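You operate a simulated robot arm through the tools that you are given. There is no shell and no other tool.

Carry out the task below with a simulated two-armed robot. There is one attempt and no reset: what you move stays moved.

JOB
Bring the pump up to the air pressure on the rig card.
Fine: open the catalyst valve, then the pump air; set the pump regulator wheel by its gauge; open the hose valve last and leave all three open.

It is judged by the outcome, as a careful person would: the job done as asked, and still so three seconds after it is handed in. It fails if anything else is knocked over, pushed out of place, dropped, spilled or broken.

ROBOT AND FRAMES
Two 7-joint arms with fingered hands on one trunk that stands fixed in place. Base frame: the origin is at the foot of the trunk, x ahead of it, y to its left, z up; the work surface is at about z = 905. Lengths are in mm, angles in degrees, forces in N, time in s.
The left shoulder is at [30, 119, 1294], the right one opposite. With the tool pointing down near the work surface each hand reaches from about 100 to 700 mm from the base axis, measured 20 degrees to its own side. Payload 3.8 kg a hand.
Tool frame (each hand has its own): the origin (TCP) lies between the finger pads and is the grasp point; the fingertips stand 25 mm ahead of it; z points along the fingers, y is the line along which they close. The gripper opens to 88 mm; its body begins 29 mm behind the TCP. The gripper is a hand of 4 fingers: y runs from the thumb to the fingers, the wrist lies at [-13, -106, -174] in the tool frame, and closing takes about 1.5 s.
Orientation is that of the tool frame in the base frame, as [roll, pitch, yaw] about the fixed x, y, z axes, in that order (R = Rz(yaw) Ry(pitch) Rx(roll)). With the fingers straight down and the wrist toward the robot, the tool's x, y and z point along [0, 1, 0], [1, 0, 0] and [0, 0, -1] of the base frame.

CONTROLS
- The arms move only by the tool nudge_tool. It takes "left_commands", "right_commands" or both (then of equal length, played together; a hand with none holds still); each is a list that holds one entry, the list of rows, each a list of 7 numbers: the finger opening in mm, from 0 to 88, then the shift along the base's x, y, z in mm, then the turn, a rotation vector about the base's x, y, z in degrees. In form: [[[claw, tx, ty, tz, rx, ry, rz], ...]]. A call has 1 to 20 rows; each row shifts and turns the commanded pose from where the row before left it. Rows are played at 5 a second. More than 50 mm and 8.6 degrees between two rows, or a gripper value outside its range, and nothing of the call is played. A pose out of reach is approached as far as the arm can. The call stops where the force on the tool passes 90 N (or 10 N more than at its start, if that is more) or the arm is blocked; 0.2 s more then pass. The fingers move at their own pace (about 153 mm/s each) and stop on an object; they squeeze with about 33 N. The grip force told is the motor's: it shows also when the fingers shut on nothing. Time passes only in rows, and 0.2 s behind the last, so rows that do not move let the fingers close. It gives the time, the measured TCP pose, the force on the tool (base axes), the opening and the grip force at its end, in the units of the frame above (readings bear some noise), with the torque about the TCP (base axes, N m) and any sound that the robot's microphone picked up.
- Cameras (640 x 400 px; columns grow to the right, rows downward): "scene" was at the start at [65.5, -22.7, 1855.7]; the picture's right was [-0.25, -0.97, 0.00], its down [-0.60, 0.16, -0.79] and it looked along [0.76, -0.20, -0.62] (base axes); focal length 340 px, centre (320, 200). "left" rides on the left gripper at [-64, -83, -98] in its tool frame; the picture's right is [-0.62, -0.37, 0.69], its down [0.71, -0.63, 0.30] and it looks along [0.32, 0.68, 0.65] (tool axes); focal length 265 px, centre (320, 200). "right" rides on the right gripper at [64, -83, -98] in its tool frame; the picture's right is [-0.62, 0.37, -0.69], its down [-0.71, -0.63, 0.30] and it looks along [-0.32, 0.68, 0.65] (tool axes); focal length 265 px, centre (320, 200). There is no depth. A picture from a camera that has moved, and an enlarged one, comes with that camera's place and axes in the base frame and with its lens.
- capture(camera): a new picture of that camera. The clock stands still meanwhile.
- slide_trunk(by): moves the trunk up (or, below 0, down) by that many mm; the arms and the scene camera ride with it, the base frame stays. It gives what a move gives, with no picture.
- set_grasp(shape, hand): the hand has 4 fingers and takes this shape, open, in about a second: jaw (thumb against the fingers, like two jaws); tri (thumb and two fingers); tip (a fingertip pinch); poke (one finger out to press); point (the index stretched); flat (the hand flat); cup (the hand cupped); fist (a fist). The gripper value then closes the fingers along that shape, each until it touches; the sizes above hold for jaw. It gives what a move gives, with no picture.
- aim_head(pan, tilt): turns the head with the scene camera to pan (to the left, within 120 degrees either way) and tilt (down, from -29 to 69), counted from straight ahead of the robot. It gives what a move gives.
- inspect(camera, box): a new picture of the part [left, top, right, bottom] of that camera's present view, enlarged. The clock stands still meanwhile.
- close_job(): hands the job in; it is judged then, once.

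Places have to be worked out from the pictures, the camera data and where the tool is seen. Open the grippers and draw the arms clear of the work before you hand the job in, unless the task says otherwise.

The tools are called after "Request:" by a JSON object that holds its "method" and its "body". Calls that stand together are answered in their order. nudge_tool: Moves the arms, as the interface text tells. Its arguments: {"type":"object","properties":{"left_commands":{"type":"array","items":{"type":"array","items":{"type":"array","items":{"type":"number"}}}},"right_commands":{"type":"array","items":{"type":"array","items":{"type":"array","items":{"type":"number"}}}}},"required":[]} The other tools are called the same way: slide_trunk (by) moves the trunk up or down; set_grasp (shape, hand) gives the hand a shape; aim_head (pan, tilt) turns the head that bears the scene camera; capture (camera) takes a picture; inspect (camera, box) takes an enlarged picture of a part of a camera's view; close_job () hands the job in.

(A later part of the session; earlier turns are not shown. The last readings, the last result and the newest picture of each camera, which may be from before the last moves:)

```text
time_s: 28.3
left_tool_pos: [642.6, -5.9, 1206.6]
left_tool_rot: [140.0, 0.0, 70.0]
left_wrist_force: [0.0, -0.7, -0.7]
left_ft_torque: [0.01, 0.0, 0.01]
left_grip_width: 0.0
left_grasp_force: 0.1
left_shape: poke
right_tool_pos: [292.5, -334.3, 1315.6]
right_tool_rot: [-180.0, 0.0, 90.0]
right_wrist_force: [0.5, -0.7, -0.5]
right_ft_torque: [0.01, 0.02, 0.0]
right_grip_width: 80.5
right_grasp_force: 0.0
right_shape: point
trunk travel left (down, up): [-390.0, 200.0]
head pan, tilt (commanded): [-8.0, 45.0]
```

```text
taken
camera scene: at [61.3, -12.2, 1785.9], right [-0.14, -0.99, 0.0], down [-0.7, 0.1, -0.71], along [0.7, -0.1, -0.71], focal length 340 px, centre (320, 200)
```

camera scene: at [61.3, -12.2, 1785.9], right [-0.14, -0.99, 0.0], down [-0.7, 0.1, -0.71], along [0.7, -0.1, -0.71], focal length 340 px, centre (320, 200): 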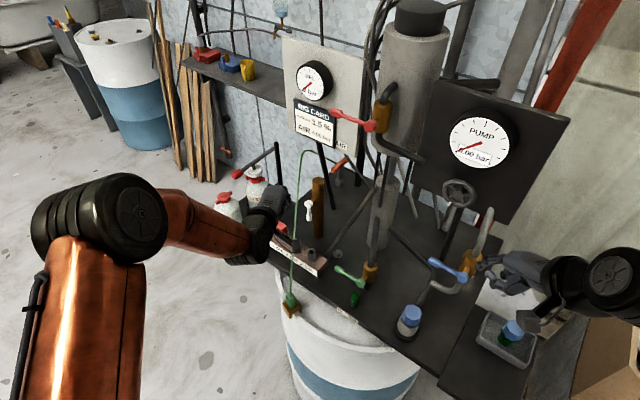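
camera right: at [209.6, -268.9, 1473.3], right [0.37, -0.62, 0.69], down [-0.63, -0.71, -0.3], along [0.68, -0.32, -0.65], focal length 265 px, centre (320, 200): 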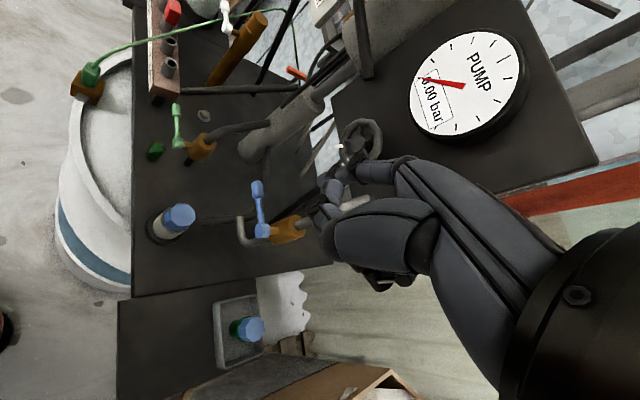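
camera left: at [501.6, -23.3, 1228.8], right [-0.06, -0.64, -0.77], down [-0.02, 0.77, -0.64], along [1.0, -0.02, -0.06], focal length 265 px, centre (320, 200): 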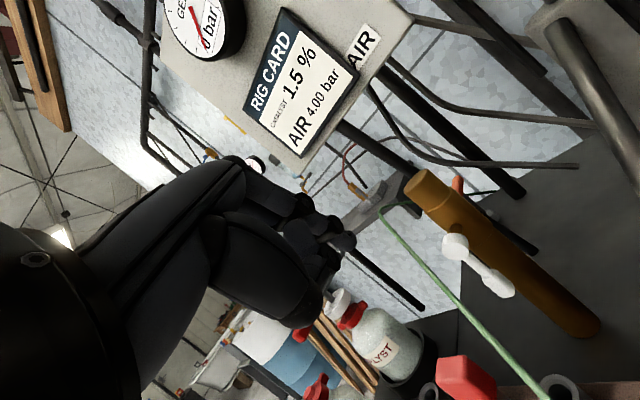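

White lever now hangs straight down and nothing else moved. Next the pump-air (red) lever: I raise the trunk back 60 mm and bring the left hand up in front of and above it.

Request:
{"method": "slide_trunk", "body": {"by": 60}}

Request:
{"method": "nudge_tool", "body": {"left_commands": [[[0, -40, 0, 30, 0, 0, 0], [0, -30, -10, 38, 0, 0, 0], [0, 0, -10, 45, 0, 0, 0], [0, 0, -15, 45, 0, 0, 0], [0, 0, -15, 45, 0, 0, 0], [0, 10, -25, 20, 0, 0, 0], [0, 0, 0, 0, 0, 0, 0]]]}}

Request:
{"method": "capture", "body": {"camera": "left"}}

Request:
{"method": "aim_head", "body": {"pan": -14, "tilt": 36}}

Request:
{"method": "capture", "body": {"camera": "scene"}}

```text
time_s: 29.3
left_tool_pos: [644.0, -6.8, 1265.3]
left_tool_rot: [140.0, 0.1, 69.9]
left_wrist_force: [0.0, 1.0, 0.1]
left_ft_torque: [0.02, 0.0, 0.02]
left_grip_width: 0.1
left_grasp_force: 0.0
left_shape: poke
right_tool_pos: [293.9, -334.1, 1376.4]
right_tool_rot: [180.0, 0.0, 90.0]
right_wrist_force: [-0.4, -0.5, -1.2]
right_ft_torque: [0.02, 0.0, 0.0]
right_grip_width: 80.7
right_grasp_force: 0.1
right_shape: point
trunk travel left (down, up): [-450.0, 140.0]
head pan, tilt (commanded): [-8.0, 45.0]
```

```text
time_s: 30.9
left_tool_pos: [585.8, -79.2, 1487.9]
left_tool_rot: [140.1, 0.0, 70.0]
left_wrist_force: [0.8, 0.2, 0.6]
left_ft_torque: [-0.04, -0.03, -0.02]
left_grip_width: 0.0
left_grasp_force: 0.2
left_shape: poke
right_tool_pos: [293.8, -334.0, 1375.4]
right_tool_rot: [-180.0, 0.0, 90.0]
right_wrist_force: [-0.1, -0.5, 0.6]
right_ft_torque: [-0.01, 0.01, -0.04]
right_grip_width: 80.6
right_grasp_force: 0.0
right_shape: point
trunk travel left (down, up): [-450.0, 140.0]
head pan, tilt (commanded): [-8.0, 45.0]
```

```text
taken
camera left: at [444.2, -97.0, 1510.0], right [-0.06, -0.64, -0.77], down [-0.03, 0.77, -0.64], along [1.0, -0.02, -0.06], focal length 265 px, centre (320, 200)
```

left: 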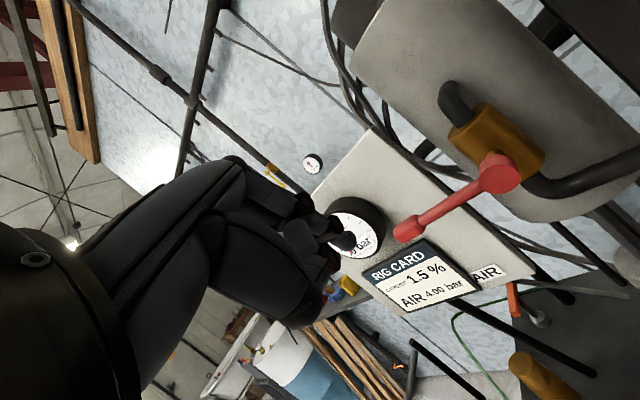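

```text
time_s: 31.6
left_tool_pos: [586.0, -80.8, 1486.9]
left_tool_rot: [140.0, 0.0, 70.0]
left_wrist_force: [0.1, 0.1, 0.6]
left_ft_torque: [-0.01, -0.03, 0.0]
left_grip_width: 0.0
left_grasp_force: 0.0
left_shape: poke
right_tool_pos: [292.8, -333.9, 1375.9]
right_tool_rot: [-180.0, 0.0, 90.0]
right_wrist_force: [-0.2, 0.1, -0.2]
right_ft_torque: [0.01, 0.0, -0.03]
right_grip_width: 80.5
right_grasp_force: 0.1
right_shape: point
trunk travel left (down, up): [-450.0, 140.0]
head pan, tilt (commanded): [-14.0, 36.0]
```

```text
taken
camera scene: at [66.7, -21.9, 1859.1], right [-0.24, -0.97, 0.0], down [-0.57, 0.14, -0.81], along [0.78, -0.2, -0.59], focal length 340 px, centre (320, 200)
```

scene: 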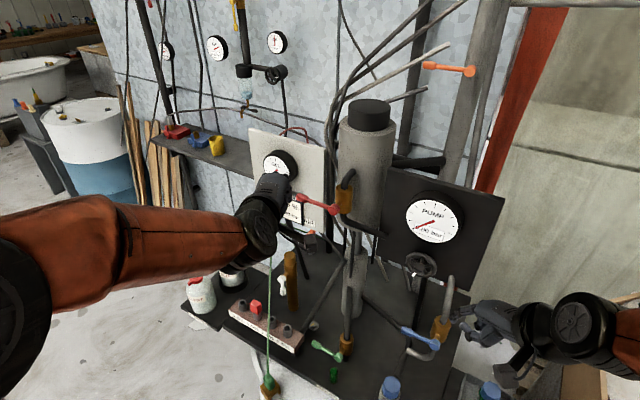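

Red pivot is at (611,-188,1421) and its knob at (668,-131,1421), confirmed from this view. I move the finger above its arm, then descend to just above contact.

Request:
{"method": "nudge_tool", "body": {"left_commands": [[[0, 17, -20, -2, 0, 0, 0], [0, 17, -20, -2, 0, 0, 0], [0, 17, -20, -2, 0, 0, 0], [0, 0, 0, -15, 0, 0, 0], [0, 0, 0, 0, 0, 0, 0]]]}}

Request:
{"method": "capture", "body": {"camera": "left"}}

Request:
{"method": "inspect", "body": {"camera": "scene", "box": [256, 150, 384, 230]}}

```text
time_s: 32.8
left_tool_pos: [635.0, -142.5, 1466.5]
left_tool_rot: [139.9, 0.1, 69.9]
left_wrist_force: [0.7, -0.7, -0.2]
left_ft_torque: [0.03, 0.0, 0.04]
left_grip_width: 0.0
left_grasp_force: 0.0
left_shape: poke
right_tool_pos: [292.5, -334.0, 1376.1]
right_tool_rot: [180.0, 0.1, 90.0]
right_wrist_force: [0.4, 0.4, -0.1]
right_ft_torque: [-0.01, 0.01, 0.0]
right_grip_width: 80.8
right_grasp_force: 0.1
right_shape: point
trunk travel left (down, up): [-450.0, 140.0]
head pan, tilt (commanded): [-14.0, 36.0]
```

```text
taken
camera left: at [492.9, -159.6, 1489.6], right [-0.06, -0.64, -0.77], down [-0.03, 0.77, -0.64], along [1.0, -0.02, -0.06], focal length 265 px, centre (320, 200)
```

left: 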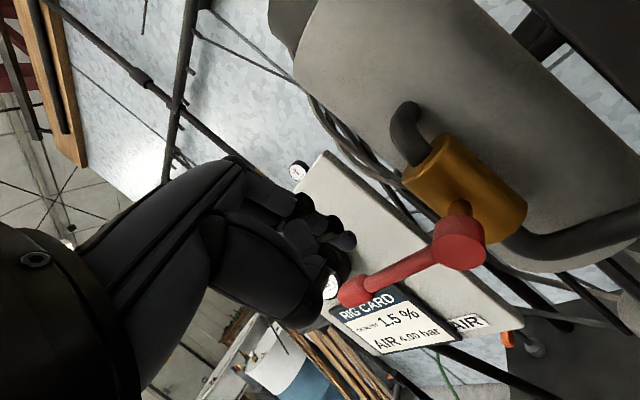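

```text
5.00 times, centred on (320, 190) of scene
camera zoom: at [66.7, -22.0, 1859.2], right [-0.24, -0.97, 0.0], down [-0.57, 0.14, -0.81], along [0.79, -0.2, -0.59], focal length 1702 px, centre (320, 250)
```

zoom: 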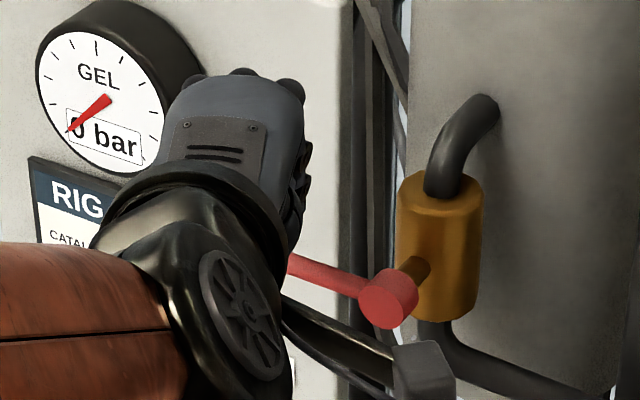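

The finger is 30 mm above the red arm. I descend onto it and begin the arc to about 40°.

Request:
{"method": "nudge_tool", "body": {"left_commands": [[[0, 0.7, 0.7, -14, 0, 0, 0], [0, 0.5, 0.5, -4, 0, 0, 0], [0, 0.9, 0.9, -8.9, 0, 0, 0], [0, -0.1, -0.1, -8.9, 0, 0, 0], [0, -1.3, -1.3, -8.8, 0, 0, 0], [0, -2.3, -2.3, -8.3, 0, 0, 0], [0, 0, 0, 0, 0, 0, 0]]]}}

Request:
{"method": "capture", "body": {"camera": "left"}}

Request:
{"method": "inspect", "body": {"camera": "scene", "box": [256, 150, 384, 230]}}

```text
time_s: 34.4
left_tool_pos: [634.3, -143.3, 1414.7]
left_tool_rot: [139.9, 0.0, 70.0]
left_wrist_force: [0.7, -0.1, 0.3]
left_ft_torque: [0.01, 0.01, -0.02]
left_grip_width: 0.0
left_grasp_force: 0.0
left_shape: poke
right_tool_pos: [293.4, -333.0, 1375.9]
right_tool_rot: [180.0, -0.1, 90.0]
right_wrist_force: [-0.9, -0.3, 0.0]
right_ft_torque: [0.01, -0.02, -0.04]
right_grip_width: 80.8
right_grasp_force: 0.1
right_shape: point
trunk travel left (down, up): [-450.0, 140.0]
head pan, tilt (commanded): [-14.0, 36.0]
```

```text
taken
camera left: at [492.2, -161.1, 1436.9], right [-0.06, -0.64, -0.77], down [-0.03, 0.77, -0.64], along [1.0, -0.02, -0.06], focal length 265 px, centre (320, 200)
```

left: 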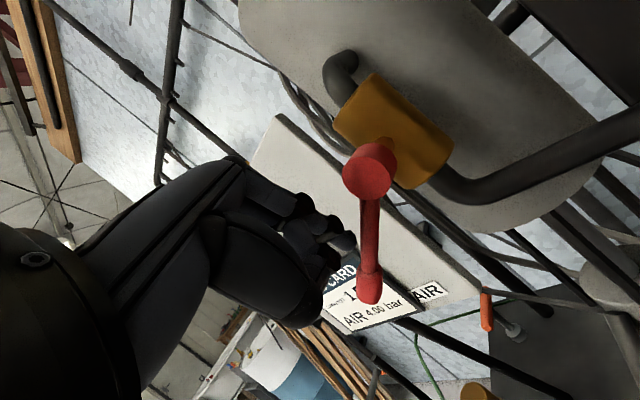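

```text
5.00 times, centred on (320, 190) of scene
camera zoom: at [66.9, -22.1, 1859.2], right [-0.24, -0.97, 0.0], down [-0.57, 0.14, -0.81], along [0.79, -0.2, -0.59], focal length 1702 px, centre (320, 250)
```

zoom: 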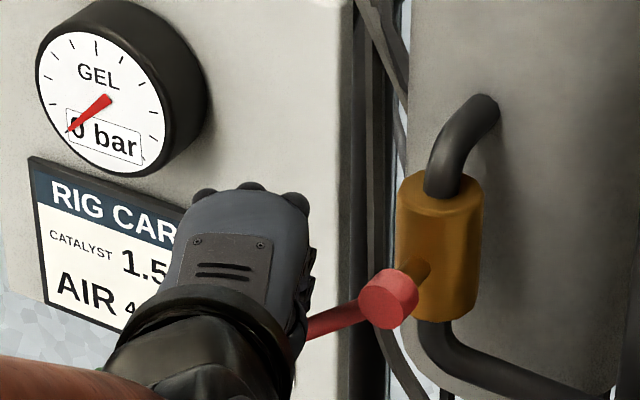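

The red lever follows smoothly. I continue the arc down to the vertical.

Request:
{"method": "nudge_tool", "body": {"left_commands": [[[0, -3.3, -3.3, -7.7, 0, 0, 0], [0, -4.2, -4.2, -6.7, 0, 0, 0], [0, -5, -5, -5.6, 0, 0, 0], [0, -5.6, -5.6, -4.2, 0, 0, 0], [0, 0, 0, 0, 0, 0, 0]]]}}

Request:
{"method": "capture", "body": {"camera": "left"}}

Request:
{"method": "inspect", "body": {"camera": "scene", "box": [256, 150, 384, 230]}}

```text
time_s: 35.6
left_tool_pos: [616.1, -160.7, 1391.3]
left_tool_rot: [140.0, 0.1, 69.9]
left_wrist_force: [0.4, 0.2, 0.6]
left_ft_torque: [0.0, -0.02, 0.03]
left_grip_width: 0.2
left_grasp_force: 0.0
left_shape: poke
right_tool_pos: [294.8, -333.7, 1374.8]
right_tool_rot: [-180.0, 0.0, 90.0]
right_wrist_force: [0.7, 0.0, 0.6]
right_ft_torque: [0.0, 0.0, -0.01]
right_grip_width: 80.8
right_grasp_force: 0.1
right_shape: point
trunk travel left (down, up): [-450.0, 140.0]
head pan, tilt (commanded): [-14.0, 36.0]
```

```text
taken
camera left: at [474.6, -177.8, 1413.0], right [-0.06, -0.64, -0.77], down [-0.03, 0.77, -0.64], along [1.0, -0.02, -0.06], focal length 265 px, centre (320, 200)
```

left: 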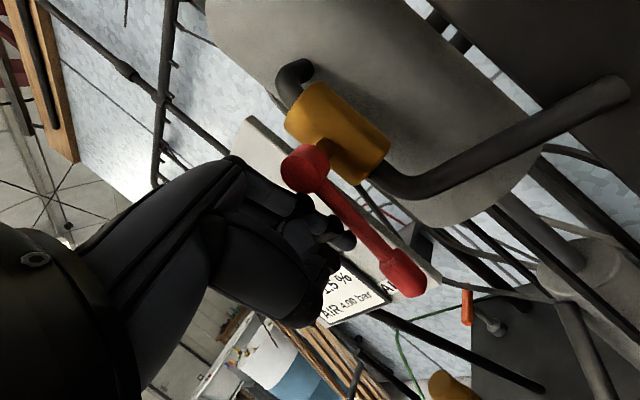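

```text
5.00 times, centred on (320, 190) of scene
camera zoom: at [67.2, -21.9, 1859.2], right [-0.24, -0.97, 0.0], down [-0.57, 0.14, -0.81], along [0.78, -0.2, -0.59], focal length 1702 px, centre (320, 250)
```

zoom: 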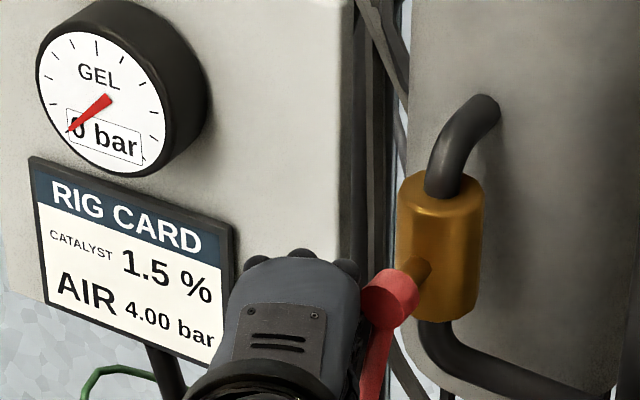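

About 78° now. I finish the swing until the stop is felt.

Request:
{"method": "nudge_tool", "body": {"left_commands": [[[0, -4, -4, -2, 0, 0, 0], [0, -3, -3, -1, 0, 0, 0], [0, -2, -2, -0.5, 0, 0, 0], [0, 0, 0, 0, 0, 0, 0]]]}}

Request:
{"method": "capture", "body": {"camera": "left"}}

Request:
{"method": "inspect", "body": {"camera": "scene", "box": [288, 170, 384, 230]}}

```text
time_s: 36.6
left_tool_pos: [610.7, -164.3, 1388.0]
left_tool_rot: [139.9, 0.2, 70.2]
left_wrist_force: [8.3, 14.8, 3.9]
left_ft_torque: [-0.1, 0.01, 0.18]
left_grip_width: 0.0
left_grasp_force: 0.1
left_shape: poke
right_tool_pos: [293.8, -330.5, 1375.9]
right_tool_rot: [-179.9, 0.1, 90.0]
right_wrist_force: [0.2, -0.1, -0.3]
right_ft_torque: [0.0, 0.0, -0.02]
right_grip_width: 80.3
right_grasp_force: 0.0
right_shape: point
trunk travel left (down, up): [-450.0, 140.0]
head pan, tilt (commanded): [-14.0, 36.0]
```

```text
taken
camera left: at [468.2, -182.5, 1409.6], right [-0.06, -0.64, -0.77], down [-0.03, 0.77, -0.64], along [1.0, -0.01, -0.06], focal length 265 px, centre (320, 200)
```

left: 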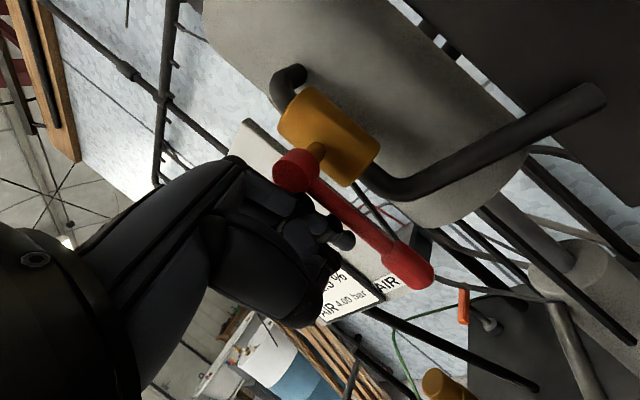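

```text
6.67 times, centred on (336, 200) of scene
camera zoom: at [69.1, -17.6, 1859.2], right [-0.24, -0.97, 0.0], down [-0.57, 0.14, -0.81], along [0.78, -0.2, -0.59], focal length 2270 px, centre (213, 200)
```

zoom: 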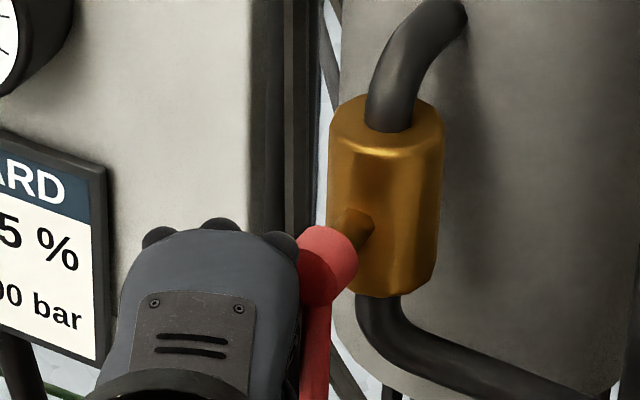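

Red lever is within about 1° of vertical, and 17 N back-pressure says it's at its stop. I withdraw left, then back toward the robot and away to the left, clearing the view.

Request:
{"method": "nudge_tool", "body": {"left_commands": [[[0, 6, 6, 0, 0, 0, 0], [0, 5, 7, 5, 0, 0, 0], [0, -10, 20, 20, 0, 0, 0], [0, -30, 30, 20, 0, 0, 0], [0, -40, 30, 0, 0, 0, 0], [0, -40, 30, 0, 0, 0, 0], [0, -40, 30, 0, 0, 0, 0], [0, -40, 30, 0, 0, 0, 0]]]}}

Request:
{"method": "capture", "body": {"camera": "scene"}}

Request:
{"method": "inspect", "body": {"camera": "scene", "box": [260, 140, 420, 240]}}

Request:
{"method": "inspect", "body": {"camera": "scene", "box": [380, 180, 508, 260]}}

```text
time_s: 38.4
left_tool_pos: [430.0, 7.6, 1433.5]
left_tool_rot: [140.0, 0.1, 70.0]
left_wrist_force: [0.5, 0.0, 0.6]
left_ft_torque: [0.0, 0.01, -0.03]
left_grip_width: 0.0
left_grasp_force: 0.0
left_shape: poke
left hand out of reach, approached as far as the arm can: row 8
right_tool_pos: [292.6, -333.6, 1375.2]
right_tool_rot: [-179.9, 0.0, 90.1]
right_wrist_force: [-0.1, 0.1, 0.7]
right_ft_torque: [0.01, -0.04, -0.03]
right_grip_width: 80.6
right_grasp_force: 0.0
right_shape: point
trunk travel left (down, up): [-450.0, 140.0]
head pan, tilt (commanded): [-14.0, 36.0]
```

```text
taken
camera scene: at [65.7, -21.0, 1859.2], right [-0.24, -0.97, 0.0], down [-0.57, 0.14, -0.81], along [0.79, -0.2, -0.59], focal length 340 px, centre (320, 200)
```

scene: 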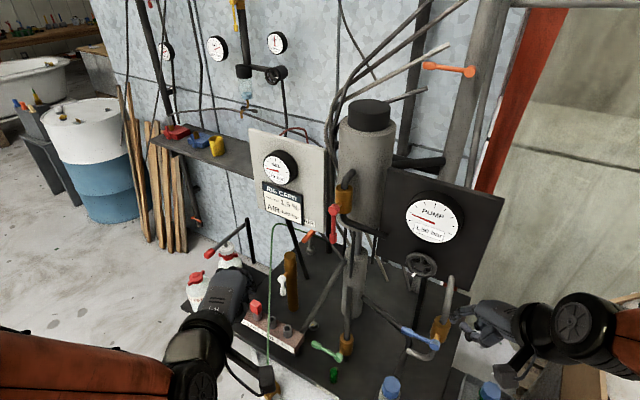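

```text
4.00 times, centred on (340, 190) of scene
camera zoom: at [65.7, -21.0, 1859.2], right [-0.24, -0.97, 0.0], down [-0.57, 0.14, -0.81], along [0.79, -0.2, -0.59], focal length 1362 px, centre (240, 240)
```

zoom: 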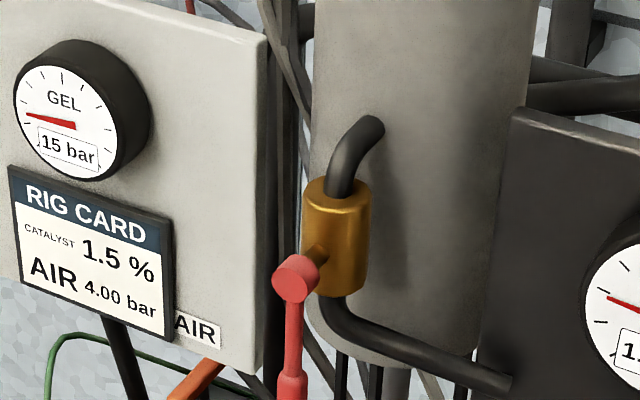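

```text
5.00 times, centred on (444, 220) of scene
camera zoom: at [65.7, -21.0, 1859.2], right [-0.24, -0.97, 0.0], down [-0.57, 0.14, -0.81], along [0.79, -0.2, -0.59], focal length 1702 px, centre (-300, 100)
```

zoom: 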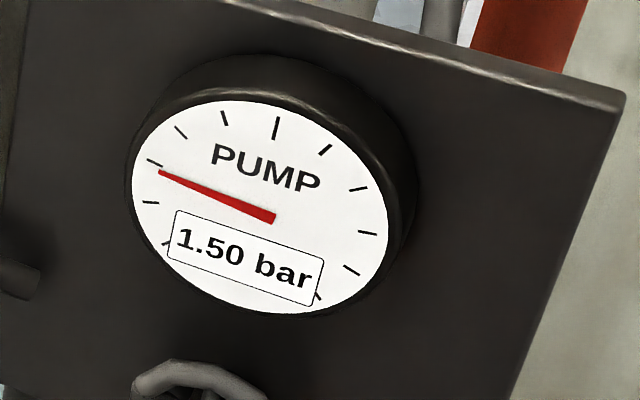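

Pump air is live: the PUMP gauge now reads 1.50 bar (GEL 15 bar), so I need to turn the wheel up to 4.00. I move the left arm out of the way and bring the right hand, in jaw shape, round to point at the wheel (hub about (514,-356,1305)).

Request:
{"method": "set_grasp", "body": {"hand": "right", "shape": "jaw"}}

Request:
{"method": "nudge_tool", "body": {"left_commands": [[[0, 0, 40, 0, 0, 0, 0], [0, 0, 40, 0, 0, 0, 0], [0, 0, 40, 0, 0, 0, 0], [0, 0, 40, 0, 0, 0, 0], [0, 0, 0, 0, 0, 0, 0], [0, 0, 0, 0, 0, 0, 0]]], "right_commands": [[[88, 18, 9, -5, 0, 0, -7.5], [88, 18, 9, -5, 0, 0, -7.5], [88, 18, 9, -5, 0, 0, -7.5], [88, 18, 9, -5, 0, 0, -7.5], [88, 18, 9, -5, 0, 0, -7.5], [88, 18, 9, -5, 0, 0, -7.5]]]}}

Request:
{"method": "capture", "body": {"camera": "scene"}}

```text
time_s: 39.3
left_tool_pos: [430.2, 7.7, 1434.0]
left_tool_rot: [140.0, 0.1, 69.8]
left_wrist_force: [-0.2, 0.8, -0.3]
left_ft_torque: [0.03, -0.03, 0.03]
left_grip_width: 0.0
left_grasp_force: 0.2
left_shape: poke
right_tool_pos: [294.2, -333.6, 1375.4]
right_tool_rot: [-179.9, 0.1, 90.0]
right_wrist_force: [-0.3, -0.3, 0.1]
right_ft_torque: [-0.01, -0.01, 0.01]
right_grip_width: 87.9
right_grasp_force: 0.0
right_shape: jaw
trunk travel left (down, up): [-450.0, 140.0]
head pan, tilt (commanded): [-14.0, 36.0]
```

```text
time_s: 40.7
left_tool_pos: [445.3, 166.2, 1439.2]
left_tool_rot: [140.0, 0.1, 70.1]
left_wrist_force: [-1.0, 0.4, -0.1]
left_ft_torque: [-0.01, -0.02, 0.01]
left_grip_width: 0.0
left_grasp_force: 0.1
left_shape: poke
left hand out of reach, approached as far as the arm can: row 1, 2
right_tool_pos: [399.7, -278.9, 1344.8]
right_tool_rot: [180.0, 0.0, 44.9]
right_wrist_force: [-0.2, 0.7, -0.3]
right_ft_torque: [0.01, 0.0, 0.02]
right_grip_width: 87.8
right_grasp_force: 0.0
right_shape: jaw
trunk travel left (down, up): [-450.0, 140.0]
head pan, tilt (commanded): [-14.0, 36.0]
```

```text
taken
camera scene: at [66.4, -20.3, 1859.2], right [-0.24, -0.97, 0.0], down [-0.57, 0.14, -0.81], along [0.79, -0.2, -0.59], focal length 340 px, centre (320, 200)
```

scene: 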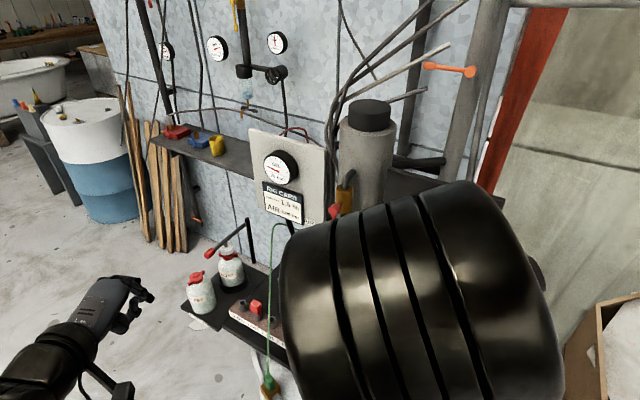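

The right elbow blocks the head view for now, but the hand is turned. I pitch the hand up so the fingers point horizontally at the wheel.

Request:
{"method": "nudge_tool", "body": {"right_commands": [[[88, 0, 1.5, -3, -5.8, -5.8, 0], [88, 0, 1.5, -3, -5.8, -5.8, 0], [88, 0, 1.5, -3, -5.8, -5.8, 0], [88, 0, 1.5, -3, -5.8, -5.8, 0], [88, 0, 1.5, -3, -5.8, -5.8, 0], [88, 0, 1.5, -3, -5.8, -5.8, 0]]]}}

Request:
{"method": "capture", "body": {"camera": "right"}}

Request:
{"method": "capture", "body": {"camera": "scene"}}

```text
time_s: 42.1
left_tool_pos: [447.5, 164.7, 1439.2]
left_tool_rot: [140.1, 0.1, 70.0]
left_wrist_force: [0.4, 0.2, -0.3]
left_ft_torque: [0.01, -0.01, 0.0]
left_grip_width: 0.0
left_grasp_force: 0.0
left_shape: poke
right_tool_pos: [414.5, -269.1, 1326.8]
right_tool_rot: [130.6, 0.0, 44.9]
right_wrist_force: [-0.9, 0.3, -0.2]
right_ft_torque: [0.0, -0.04, 0.02]
right_grip_width: 87.9
right_grasp_force: 0.0
right_shape: jaw
right hand out of reach, approached as far as the arm can: row 3, 4
trunk travel left (down, up): [-450.0, 140.0]
head pan, tilt (commanded): [-14.0, 36.0]
```

```text
taken
camera right: at [368.3, -132.2, 1327.4], right [-0.64, -0.24, 0.73], down [-0.63, -0.38, -0.68], along [0.44, -0.89, 0.09], focal length 265 px, centre (320, 200)
```

right: 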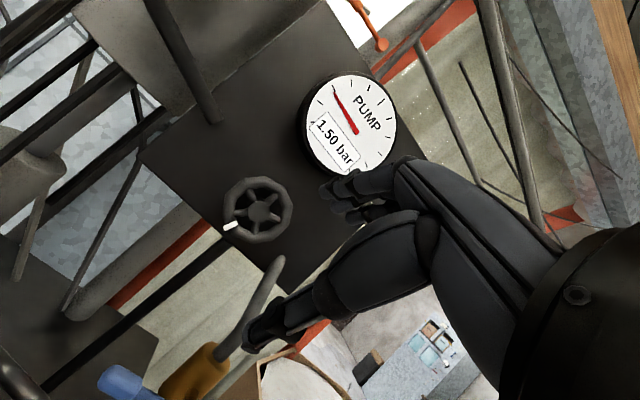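

```text
taken
camera scene: at [67.3, -22.0, 1859.2], right [-0.24, -0.97, 0.0], down [-0.57, 0.14, -0.81], along [0.78, -0.2, -0.59], focal length 340 px, centre (320, 200)
```

scene: 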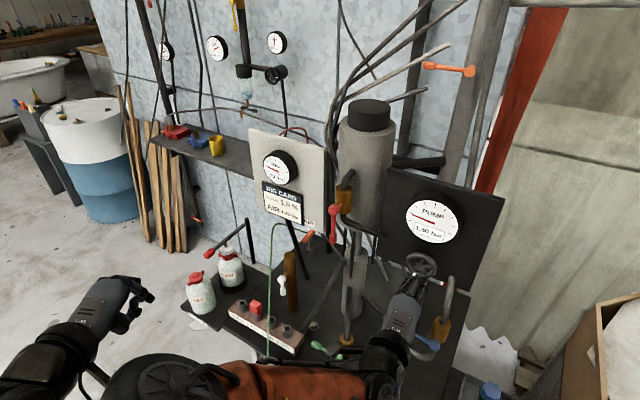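

The right camera sees the wheel well (hub ≈(514,-356,1302), about 68 mm across). I finish pitching the hand so it points straight along the wheel's axis, still about 100 mm in front of it.

Request:
{"method": "nudge_tool", "body": {"right_commands": [[[88, 4, -4, -4, -5.75, -5.75, 0], [88, 4, -4, -4, -5.75, -5.75, 0], [88, 4, -4, -4, -5.75, -5.75, 0], [88, 4, -4, -4, -5.75, -5.75, 0], [88, 4, -4, -4, -5.75, -5.75, 0], [88, 0, 0, 0, 0, 0, 0]]]}}

Request:
{"method": "capture", "body": {"camera": "right"}}

Request:
{"method": "capture", "body": {"camera": "scene"}}

```text
time_s: 43.5
left_tool_pos: [446.0, 165.0, 1439.2]
left_tool_rot: [140.0, 0.1, 70.1]
left_wrist_force: [-1.0, -0.3, 0.1]
left_ft_torque: [-0.01, -0.01, 0.02]
left_grip_width: 0.0
left_grasp_force: 0.1
left_shape: poke
right_tool_pos: [424.7, -233.5, 1389.1]
right_tool_rot: [90.1, 0.0, 44.9]
right_wrist_force: [-0.5, 0.3, 0.5]
right_ft_torque: [0.01, 0.02, 0.01]
right_grip_width: 88.0
right_grasp_force: 0.0
right_shape: jaw
right hand out of reach, approached as far as the arm can: row 3, 4, 5
trunk travel left (down, up): [-450.0, 140.0]
head pan, tilt (commanded): [-14.0, 36.0]
```

```text
taken
camera right: at [400.2, -118.0, 1305.8], right [-0.93, 0.05, 0.37], down [-0.29, -0.72, -0.63], along [0.23, -0.69, 0.68], focal length 265 px, centre (320, 200)
```

right: 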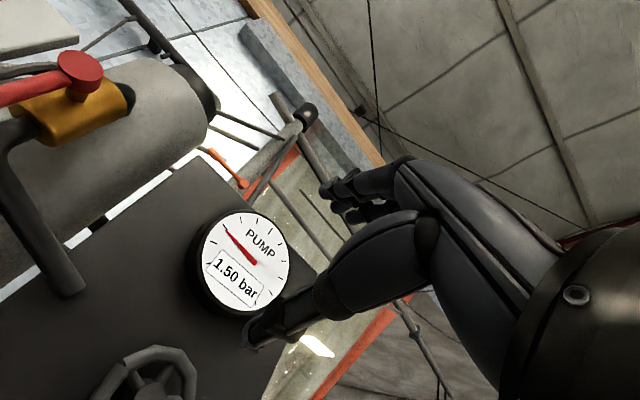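

```text
taken
camera scene: at [66.5, -21.5, 1859.2], right [-0.24, -0.97, 0.0], down [-0.57, 0.14, -0.81], along [0.79, -0.2, -0.59], focal length 340 px, centre (320, 200)
```

scene: 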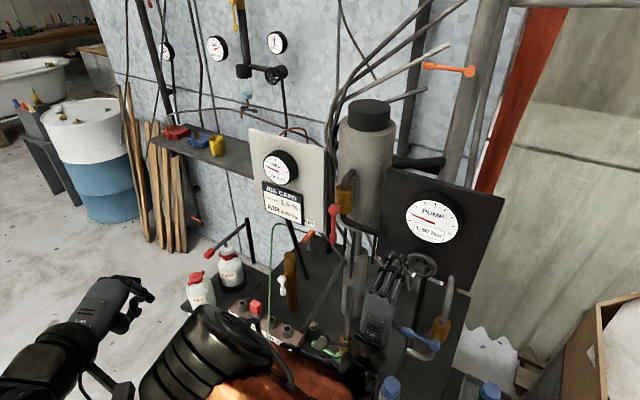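

The hand points along the wheel axis with fingers up, but got pushed high. I now lower and advance it to about 60 mm in front of the wheel, centred on the hub.

Request:
{"method": "nudge_tool", "body": {"right_commands": [[[88, 16, -27, -29, 0, 0, 0], [88, 16, -27, -29, 0, 0, 0], [88, 15.5, -26, -29, 0, 0, 0], [88, 0, 0, 0, 0, 0, 0]]]}}

Request:
{"method": "capture", "body": {"camera": "right"}}

Request:
{"method": "capture", "body": {"camera": "scene"}}

```text
time_s: 44.5
left_tool_pos: [445.4, 165.0, 1440.9]
left_tool_rot: [140.0, 0.1, 69.9]
left_wrist_force: [0.2, 0.7, -0.3]
left_ft_torque: [0.01, -0.03, 0.0]
left_grip_width: 0.0
left_grasp_force: 0.1
left_shape: poke
right_tool_pos: [445.0, -242.5, 1397.7]
right_tool_rot: [90.2, 0.0, 45.0]
right_wrist_force: [0.1, 0.1, -0.5]
right_ft_torque: [-0.03, -0.04, -0.04]
right_grip_width: 87.7
right_grasp_force: 0.1
right_shape: jaw
right hand out of reach, approached as far as the arm can: row 1, 2, 3
trunk travel left (down, up): [-450.0, 140.0]
head pan, tilt (commanded): [-14.0, 36.0]
```

```text
taken
camera right: at [420.8, -127.0, 1315.2], right [-0.93, 0.05, 0.37], down [-0.29, -0.72, -0.63], along [0.24, -0.69, 0.68], focal length 265 px, centre (320, 200)
```

right: 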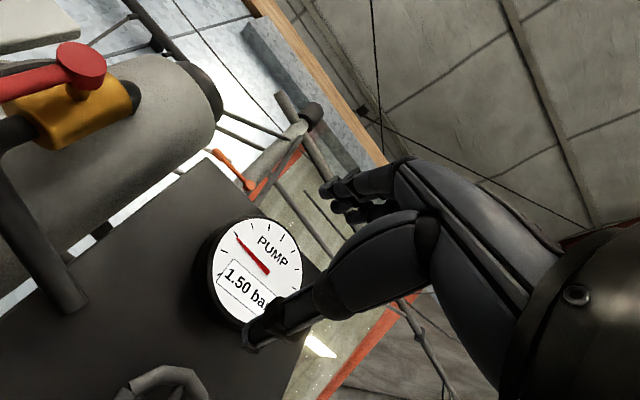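

```text
taken
camera scene: at [67.0, -21.8, 1859.2], right [-0.24, -0.97, 0.0], down [-0.57, 0.14, -0.81], along [0.78, -0.2, -0.59], focal length 340 px, centre (320, 200)
```

scene: 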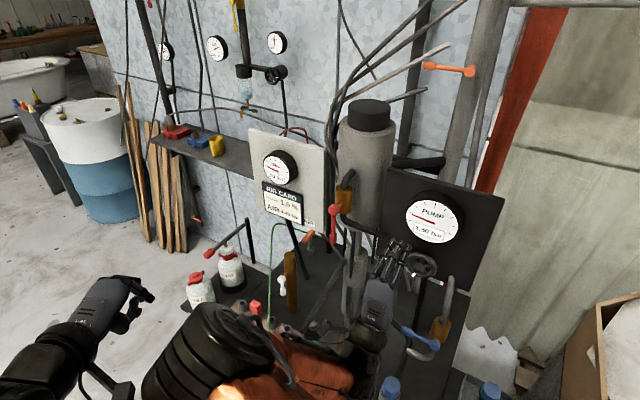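

The right arm is awkward here (it must reach to its own right from across the body), so the left hand suits the wheel better. I retract the right hand to its earlier downward pose, higher and to the right.

Request:
{"method": "nudge_tool", "body": {"right_commands": [[[88, -4, -2, 2, 5.8, 5.8, 0], [88, -4, -2, 2, 5.8, 5.8, 0], [88, -4, -3, 2, 5.8, 5.8, 0], [88, -4, -3, 2, 5.8, 5.8, 0], [88, -4, -3, 2, 5.8, 5.8, 0], [88, -4, -3, 2, 5.8, 5.8, 0], [88, -4, -3, 2, 5.8, 5.8, 0], [88, -4, -3, 2, 5.8, 5.8, 0], [88, -4, -3, 2, 5.8, 5.8, 0], [88, -4, -3, 2, 5.8, 5.8, 0], [88, -4, -3, 2, 5.8, 5.8, 0]]]}}

Request:
{"method": "capture", "body": {"camera": "scene"}}

```text
time_s: 46.9
left_tool_pos: [447.4, 163.8, 1438.7]
left_tool_rot: [140.1, 0.0, 70.0]
left_wrist_force: [-0.3, 0.2, -0.3]
left_ft_torque: [-0.01, 0.01, 0.03]
left_grip_width: 0.0
left_grasp_force: 0.1
left_shape: poke
right_tool_pos: [398.8, -275.6, 1421.7]
right_tool_rot: [-179.5, 0.0, 45.1]
right_wrist_force: [0.2, -0.2, 0.4]
right_ft_torque: [0.03, -0.03, -0.03]
right_grip_width: 87.8
right_grasp_force: 0.0
right_shape: jaw
trunk travel left (down, up): [-450.0, 140.0]
head pan, tilt (commanded): [-14.0, 36.0]
```

```text
taken
camera scene: at [67.4, -23.3, 1859.1], right [-0.24, -0.97, 0.0], down [-0.57, 0.14, -0.81], along [0.78, -0.2, -0.59], focal length 340 px, centre (320, 200)
```

scene: 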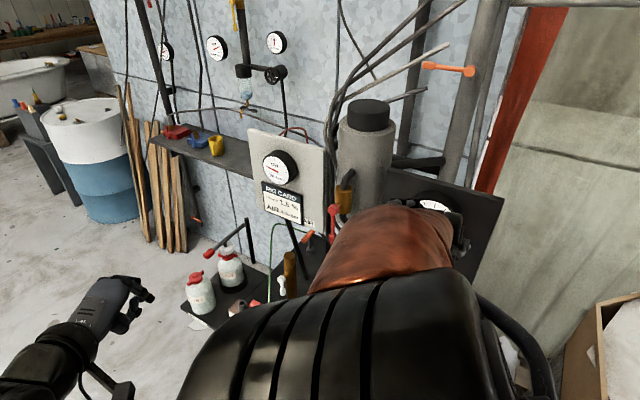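

Continuing: yaw the right hand back and move it out to the right so it no longer blocks the view.

Request:
{"method": "nudge_tool", "body": {"right_commands": [[[88, -20, -20, -3, 0, 0, 7.5], [88, -20, -20, -3, 0, 0, 7.5], [88, -20, -20, -3, 0, 0, 7.5], [88, -20, -20, -3, 0, 0, 7.5], [88, -20, -20, -3, 0, 0, 7.5], [88, -15, -20, -3, 0, 0, 7.5], [88, -10, -20, 0, 0, 0, 0]]]}}

Request:
{"method": "capture", "body": {"camera": "scene"}}

```text
time_s: 48.5
left_tool_pos: [448.0, 164.4, 1439.3]
left_tool_rot: [140.0, 0.0, 70.0]
left_wrist_force: [1.1, -0.3, -0.5]
left_ft_torque: [0.01, 0.0, -0.04]
left_grip_width: 0.1
left_grasp_force: 0.0
left_shape: poke
right_tool_pos: [275.3, -412.8, 1403.8]
right_tool_rot: [-179.6, 0.0, 90.2]
right_wrist_force: [0.6, -0.2, -0.3]
right_ft_torque: [-0.01, 0.01, 0.0]
right_grip_width: 87.4
right_grasp_force: 0.1
right_shape: jaw
trunk travel left (down, up): [-450.0, 140.0]
head pan, tilt (commanded): [-14.0, 36.0]
```

```text
taken
camera scene: at [66.6, -22.6, 1859.2], right [-0.24, -0.97, 0.0], down [-0.57, 0.14, -0.81], along [0.79, -0.2, -0.59], focal length 340 px, centre (320, 200)
```

scene: 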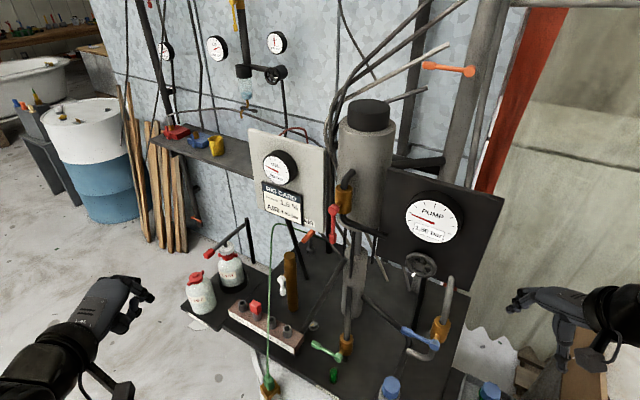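

View is clear again. I switch the left hand to jaw and bring it round to point along the wheel axis, stopping about 130 mm in front of the wheel.

Request:
{"method": "set_grasp", "body": {"hand": "left", "shape": "jaw"}}

Request:
{"method": "nudge_tool", "body": {"left_commands": [[[88, -2.3, -38.5, -12, 0, 0, -8.3], [88, -2.3, -38.5, -12, 0, 0, -8.3], [88, -2.3, -38.5, -12, 0, 0, -8.3], [88, -2.3, -38.5, -12, -5.9, -5.9, 0], [88, -2.3, -38.5, -12, -5.9, -5.9, 0], [88, -2.3, -38.5, -12, -5.9, -5.9, 0], [88, -2.3, -38.5, -12, -5.9, -5.9, 0], [88, -2.3, -38.5, -12, -5.9, -5.9, 0], [88, -2.3, -38.5, -12, -5.9, -5.9, 0]]]}}

Request:
{"method": "capture", "body": {"camera": "scene"}}

Request:
{"method": "capture", "body": {"camera": "left"}}

```text
time_s: 49.4
left_tool_pos: [446.7, 164.0, 1439.3]
left_tool_rot: [140.1, 0.0, 70.0]
left_wrist_force: [-0.3, -0.2, 0.0]
left_ft_torque: [-0.01, 0.0, -0.02]
left_grip_width: 87.8
left_grasp_force: 0.1
left_shape: jaw
right_tool_pos: [275.7, -412.1, 1405.1]
right_tool_rot: [-179.7, -0.1, 90.0]
right_wrist_force: [0.5, 0.5, 0.4]
right_ft_torque: [-0.01, 0.01, -0.02]
right_grip_width: 87.8
right_grasp_force: 0.0
right_shape: jaw
trunk travel left (down, up): [-450.0, 140.0]
head pan, tilt (commanded): [-14.0, 36.0]
```

```text
time_s: 51.4
left_tool_pos: [425.7, -183.6, 1332.5]
left_tool_rot: [89.9, 0.1, 45.2]
left_wrist_force: [-0.5, 0.7, 0.7]
left_ft_torque: [-0.02, 0.0, 0.04]
left_grip_width: 87.8
left_grasp_force: 0.1
left_shape: jaw
right_tool_pos: [275.4, -414.6, 1403.2]
right_tool_rot: [-179.6, -0.2, 90.1]
right_wrist_force: [0.4, 0.3, 0.6]
right_ft_torque: [-0.01, -0.04, 0.02]
right_grip_width: 87.8
right_grasp_force: 0.1
right_shape: jaw
trunk travel left (down, up): [-450.0, 140.0]
head pan, tilt (commanded): [-14.0, 36.0]
```

```text
taken
camera scene: at [67.4, -24.5, 1859.1], right [-0.24, -0.97, 0.0], down [-0.57, 0.14, -0.81], along [0.78, -0.19, -0.59], focal length 340 px, centre (320, 200)
```

scene: 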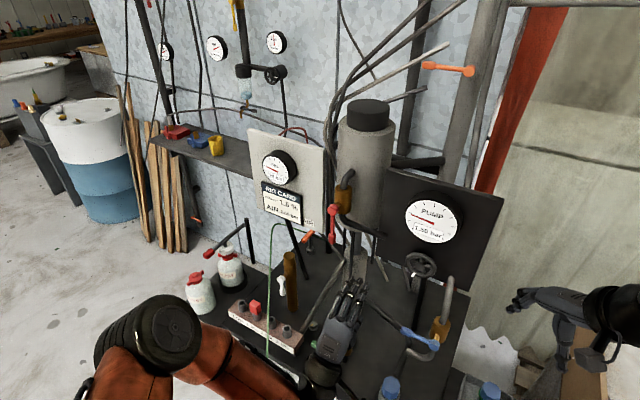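

```text
taken
camera left: at [309.2, -160.6, 1249.0], right [0.05, -0.93, -0.37], down [0.72, 0.29, -0.63], along [0.69, -0.23, 0.68], focal length 265 px, centre (320, 200)
```

left: 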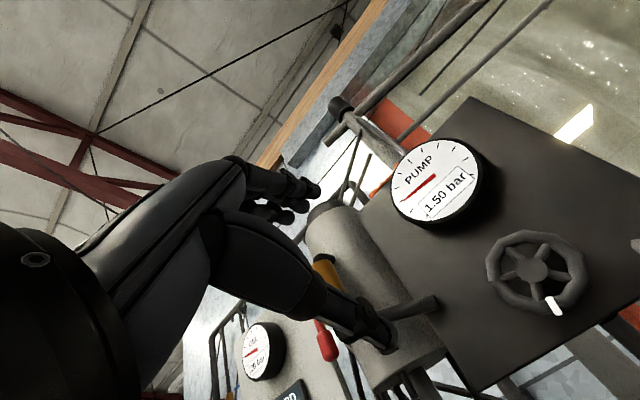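

From this view the hub comes out at about (513,-356,1300) and the gauge is legible. I move to 60 mm in front of the wheel, centred on it.

Request:
{"method": "nudge_tool", "body": {"left_commands": [[[88, 11.3, -32.5, -8, 0, 0, 0], [88, 11.3, -32.5, -8, 0, 0, 0], [88, 11.3, -32.5, -8, 0, 0, 0], [88, 11.3, -32.5, -8, 0, 0, 0], [88, 0, 0, 0, 0, 0, 0]]]}}

Request:
{"method": "capture", "body": {"camera": "scene"}}

Request:
{"method": "capture", "body": {"camera": "left"}}

```text
time_s: 52.6
left_tool_pos: [469.1, -312.4, 1298.9]
left_tool_rot: [89.9, 0.1, 45.0]
left_wrist_force: [0.0, -0.6, -0.5]
left_ft_torque: [-0.04, -0.03, -0.02]
left_grip_width: 87.8
left_grasp_force: 0.1
left_shape: jaw
right_tool_pos: [275.4, -411.6, 1403.6]
right_tool_rot: [-179.6, 0.0, 90.1]
right_wrist_force: [0.0, 1.0, 0.3]
right_ft_torque: [0.03, 0.03, -0.01]
right_grip_width: 88.0
right_grasp_force: 0.1
right_shape: jaw
trunk travel left (down, up): [-450.0, 140.0]
head pan, tilt (commanded): [-14.0, 36.0]
```

```text
taken
camera scene: at [67.0, -21.5, 1859.2], right [-0.24, -0.97, 0.0], down [-0.57, 0.14, -0.81], along [0.78, -0.2, -0.59], focal length 340 px, centre (320, 200)
```

scene: 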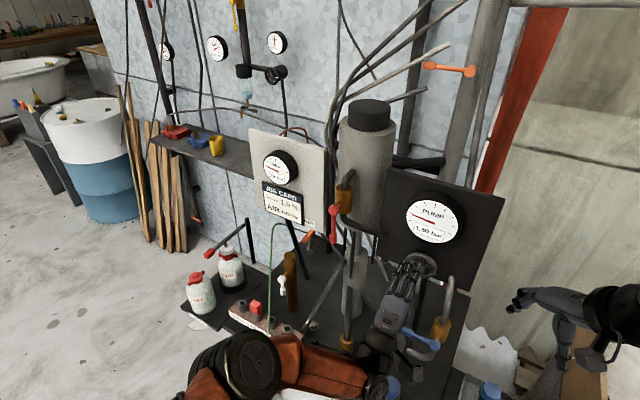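

```text
taken
camera left: at [354.1, -288.4, 1216.8], right [0.05, -0.93, -0.37], down [0.72, 0.29, -0.63], along [0.69, -0.23, 0.68], focal length 265 px, centre (320, 200)
```

left: 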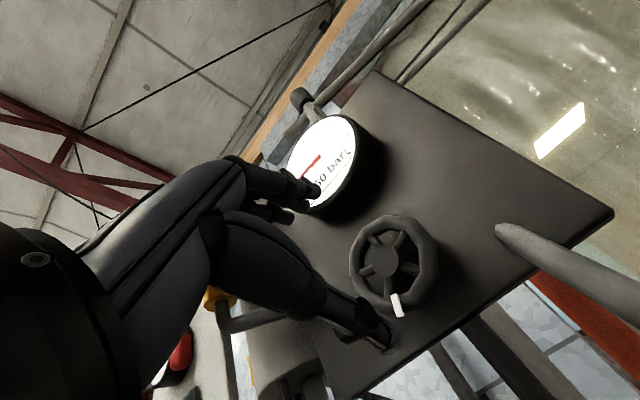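

I correct slightly (hub a few mm to the right) and advance 40 mm so the open fingers start to straddle the wheel, then check.

Request:
{"method": "nudge_tool", "body": {"left_commands": [[[88, 12, -16, 1, 0, 0, 0], [88, 14, -14, 1, 0, 0, 0], [88, 0, 0, 0, 0, 0, 0]]]}}

Request:
{"method": "capture", "body": {"camera": "left"}}

Request:
{"method": "inspect", "body": {"camera": "scene", "box": [370, 230, 466, 290]}}

```text
time_s: 53.4
left_tool_pos: [496.3, -341.8, 1302.9]
left_tool_rot: [89.9, 0.2, 45.0]
left_wrist_force: [1.1, -0.8, -0.1]
left_ft_torque: [-0.02, 0.01, 0.03]
left_grip_width: 88.3
left_grasp_force: 0.1
left_shape: jaw
right_tool_pos: [274.9, -411.7, 1404.0]
right_tool_rot: [-179.6, -0.1, 90.1]
right_wrist_force: [0.2, -0.9, -0.5]
right_ft_torque: [-0.02, 0.04, 0.02]
right_grip_width: 88.1
right_grasp_force: 0.0
right_shape: jaw
trunk travel left (down, up): [-450.0, 140.0]
head pan, tilt (commanded): [-14.0, 36.0]
```

```text
taken
camera left: at [381.2, -318.6, 1219.6], right [0.05, -0.93, -0.37], down [0.72, 0.29, -0.63], along [0.69, -0.23, 0.68], focal length 265 px, centre (320, 200)
```

left: 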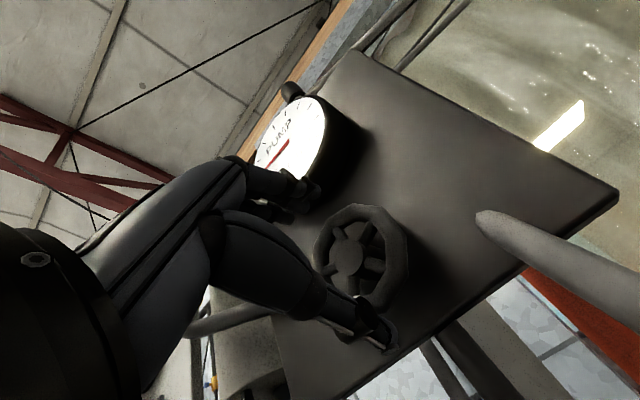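

```text
6.67 times, centred on (418, 260) of scene
camera zoom: at [67.0, -21.8, 1859.2], right [-0.24, -0.97, 0.0], down [-0.57, 0.14, -0.81], along [0.79, -0.2, -0.59], focal length 2270 px, centre (-333, -200)
```

zoom: 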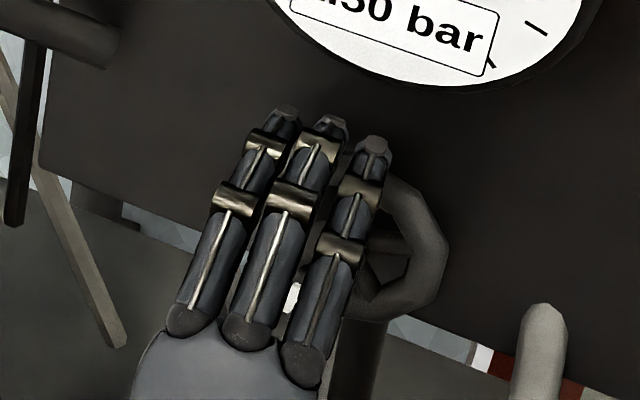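

The open fingers are over the wheel's rim line, hub close to the hand axis. I advance another 18 mm so the finger pads sit at the rim.

Request:
{"method": "nudge_tool", "body": {"left_commands": [[[88, 6.4, -6.4, -1, 0, 0, 0], [88, 6.4, -6.4, -1, 0, 0, 0], [88, 0, 0, 0, 0, 0, 0]]]}}

Request:
{"method": "capture", "body": {"camera": "left"}}

Request:
{"method": "inspect", "body": {"camera": "scene", "box": [370, 230, 466, 290]}}

Request:
{"method": "inspect", "body": {"camera": "right", "box": [200, 0, 520, 200]}}

```text
time_s: 54.2
left_tool_pos: [509.7, -354.4, 1299.8]
left_tool_rot: [90.0, 0.1, 44.9]
left_wrist_force: [0.4, 0.1, -0.4]
left_ft_torque: [-0.02, 0.0, -0.05]
left_grip_width: 87.8
left_grasp_force: 0.0
left_shape: jaw
right_tool_pos: [275.7, -413.0, 1404.9]
right_tool_rot: [-179.6, 0.0, 90.0]
right_wrist_force: [0.2, 1.1, 0.1]
right_ft_torque: [-0.04, 0.0, 0.04]
right_grip_width: 87.9
right_grasp_force: 0.0
right_shape: jaw
trunk travel left (down, up): [-450.0, 140.0]
head pan, tilt (commanded): [-14.0, 36.0]
```

```text
taken
camera left: at [394.7, -330.7, 1216.9], right [0.05, -0.93, -0.37], down [0.72, 0.29, -0.63], along [0.69, -0.23, 0.68], focal length 265 px, centre (320, 200)
```

left: 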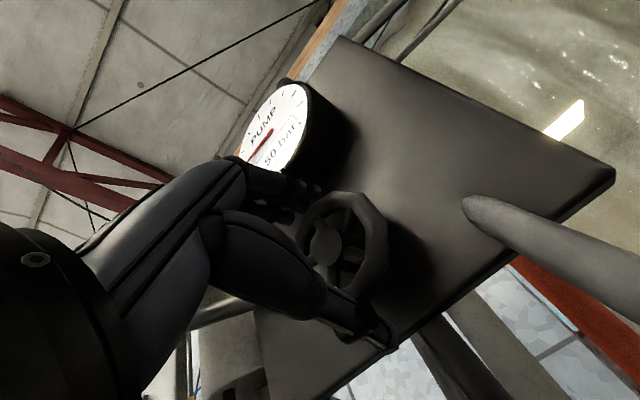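

```text
6.67 times, centred on (418, 260) of scene
camera zoom: at [67.0, -22.2, 1859.2], right [-0.24, -0.97, 0.0], down [-0.57, 0.14, -0.81], along [0.78, -0.2, -0.59], focal length 2270 px, centre (-333, -200)
```

zoom: 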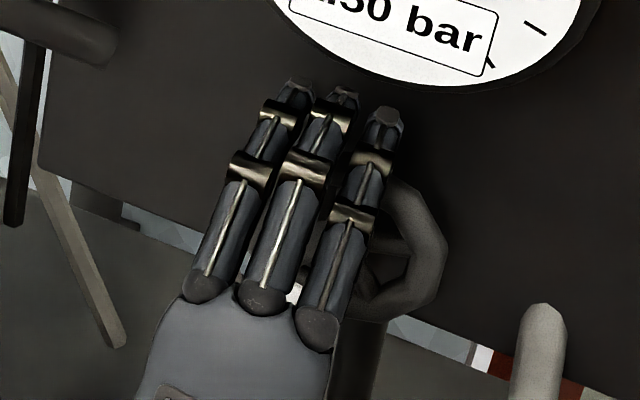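

```text
2.00 times, centred on (360, 100) of right
camera zoom: at [192.2, -347.6, 1502.4], right [0.37, -0.62, 0.69], down [-0.63, -0.71, -0.3], along [0.68, -0.32, -0.66], focal length 531 px, centre (240, 400)
```

zoom: 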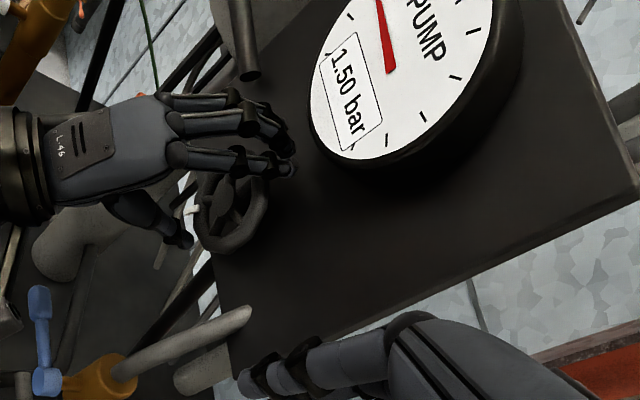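

The hand straddles the wheel and its axis is centred on the hub. I close the jaw on the rim.

Request:
{"method": "nudge_tool", "body": {"left_commands": [[[70, 0, 0, 0, 0, 0, 0], [60, 0, 0, 0, 0, 0, 0], [50, 0, 0, 0, 0, 0, 0], [40, 0, 0, 0, 0, 0, 0], [30, 0, 0, 0, 0, 0, 0], [20, 0, 0, 0, 0, 0, 0], [10, 0, 0, 0, 0, 0, 0], [10, 0, 0, 0, 0, 0, 0]]]}}

Request:
{"method": "capture", "body": {"camera": "left"}}

Request:
{"method": "inspect", "body": {"camera": "scene", "box": [370, 190, 498, 270]}}

Request:
{"method": "inspect", "body": {"camera": "right", "box": [200, 0, 520, 200]}}

```text
time_s: 56.0
left_tool_pos: [510.4, -354.1, 1299.7]
left_tool_rot: [90.0, 0.1, 45.0]
left_wrist_force: [0.9, 0.6, -3.5]
left_ft_torque: [0.06, 0.06, 0.0]
left_grip_width: 63.5
left_grasp_force: 32.8
left_shape: jaw
right_tool_pos: [275.6, -412.9, 1403.8]
right_tool_rot: [-179.6, -0.1, 90.0]
right_wrist_force: [-0.5, 0.1, 0.4]
right_ft_torque: [-0.01, 0.0, 0.01]
right_grip_width: 87.9
right_grasp_force: 0.0
right_shape: jaw
trunk travel left (down, up): [-450.0, 140.0]
head pan, tilt (commanded): [-14.0, 36.0]
```

```text
taken
camera left: at [394.8, -330.7, 1216.6], right [0.05, -0.93, -0.37], down [0.72, 0.29, -0.63], along [0.69, -0.23, 0.68], focal length 265 px, centre (320, 200)
```

left: 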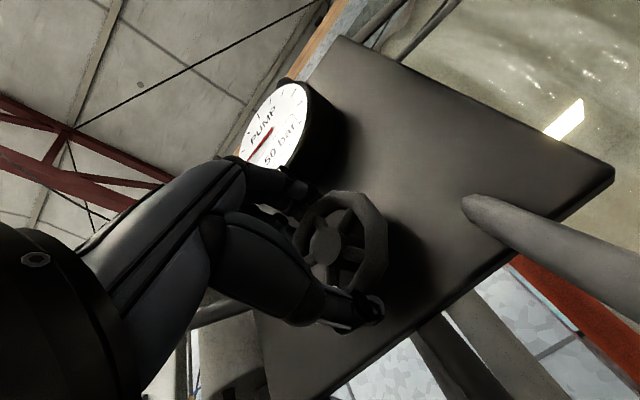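

```text
5.00 times, centred on (434, 230) of scene
camera zoom: at [67.6, -22.4, 1859.1], right [-0.24, -0.97, 0.0], down [-0.57, 0.14, -0.81], along [0.78, -0.2, -0.59], focal length 1702 px, centre (-250, 50)
```

zoom: 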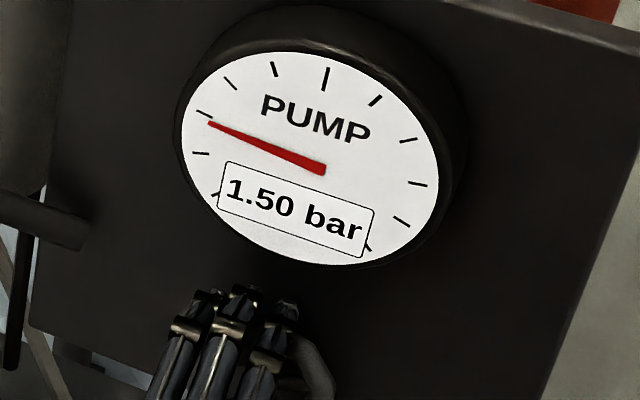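

```text
2.00 times, centred on (360, 100) of right
camera zoom: at [192.7, -347.7, 1502.3], right [0.37, -0.62, 0.69], down [-0.63, -0.71, -0.3], along [0.68, -0.32, -0.66], focal length 531 px, centre (240, 400)
```

zoom: 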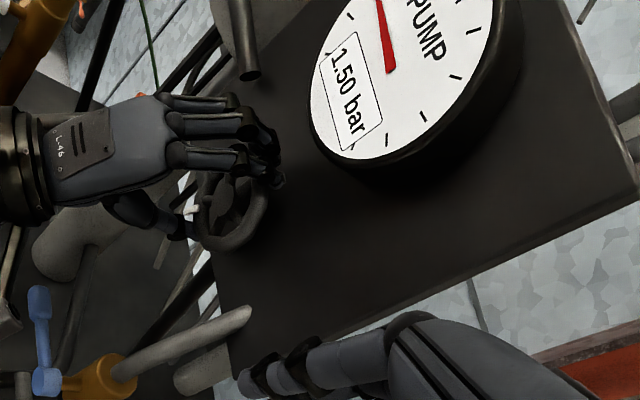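

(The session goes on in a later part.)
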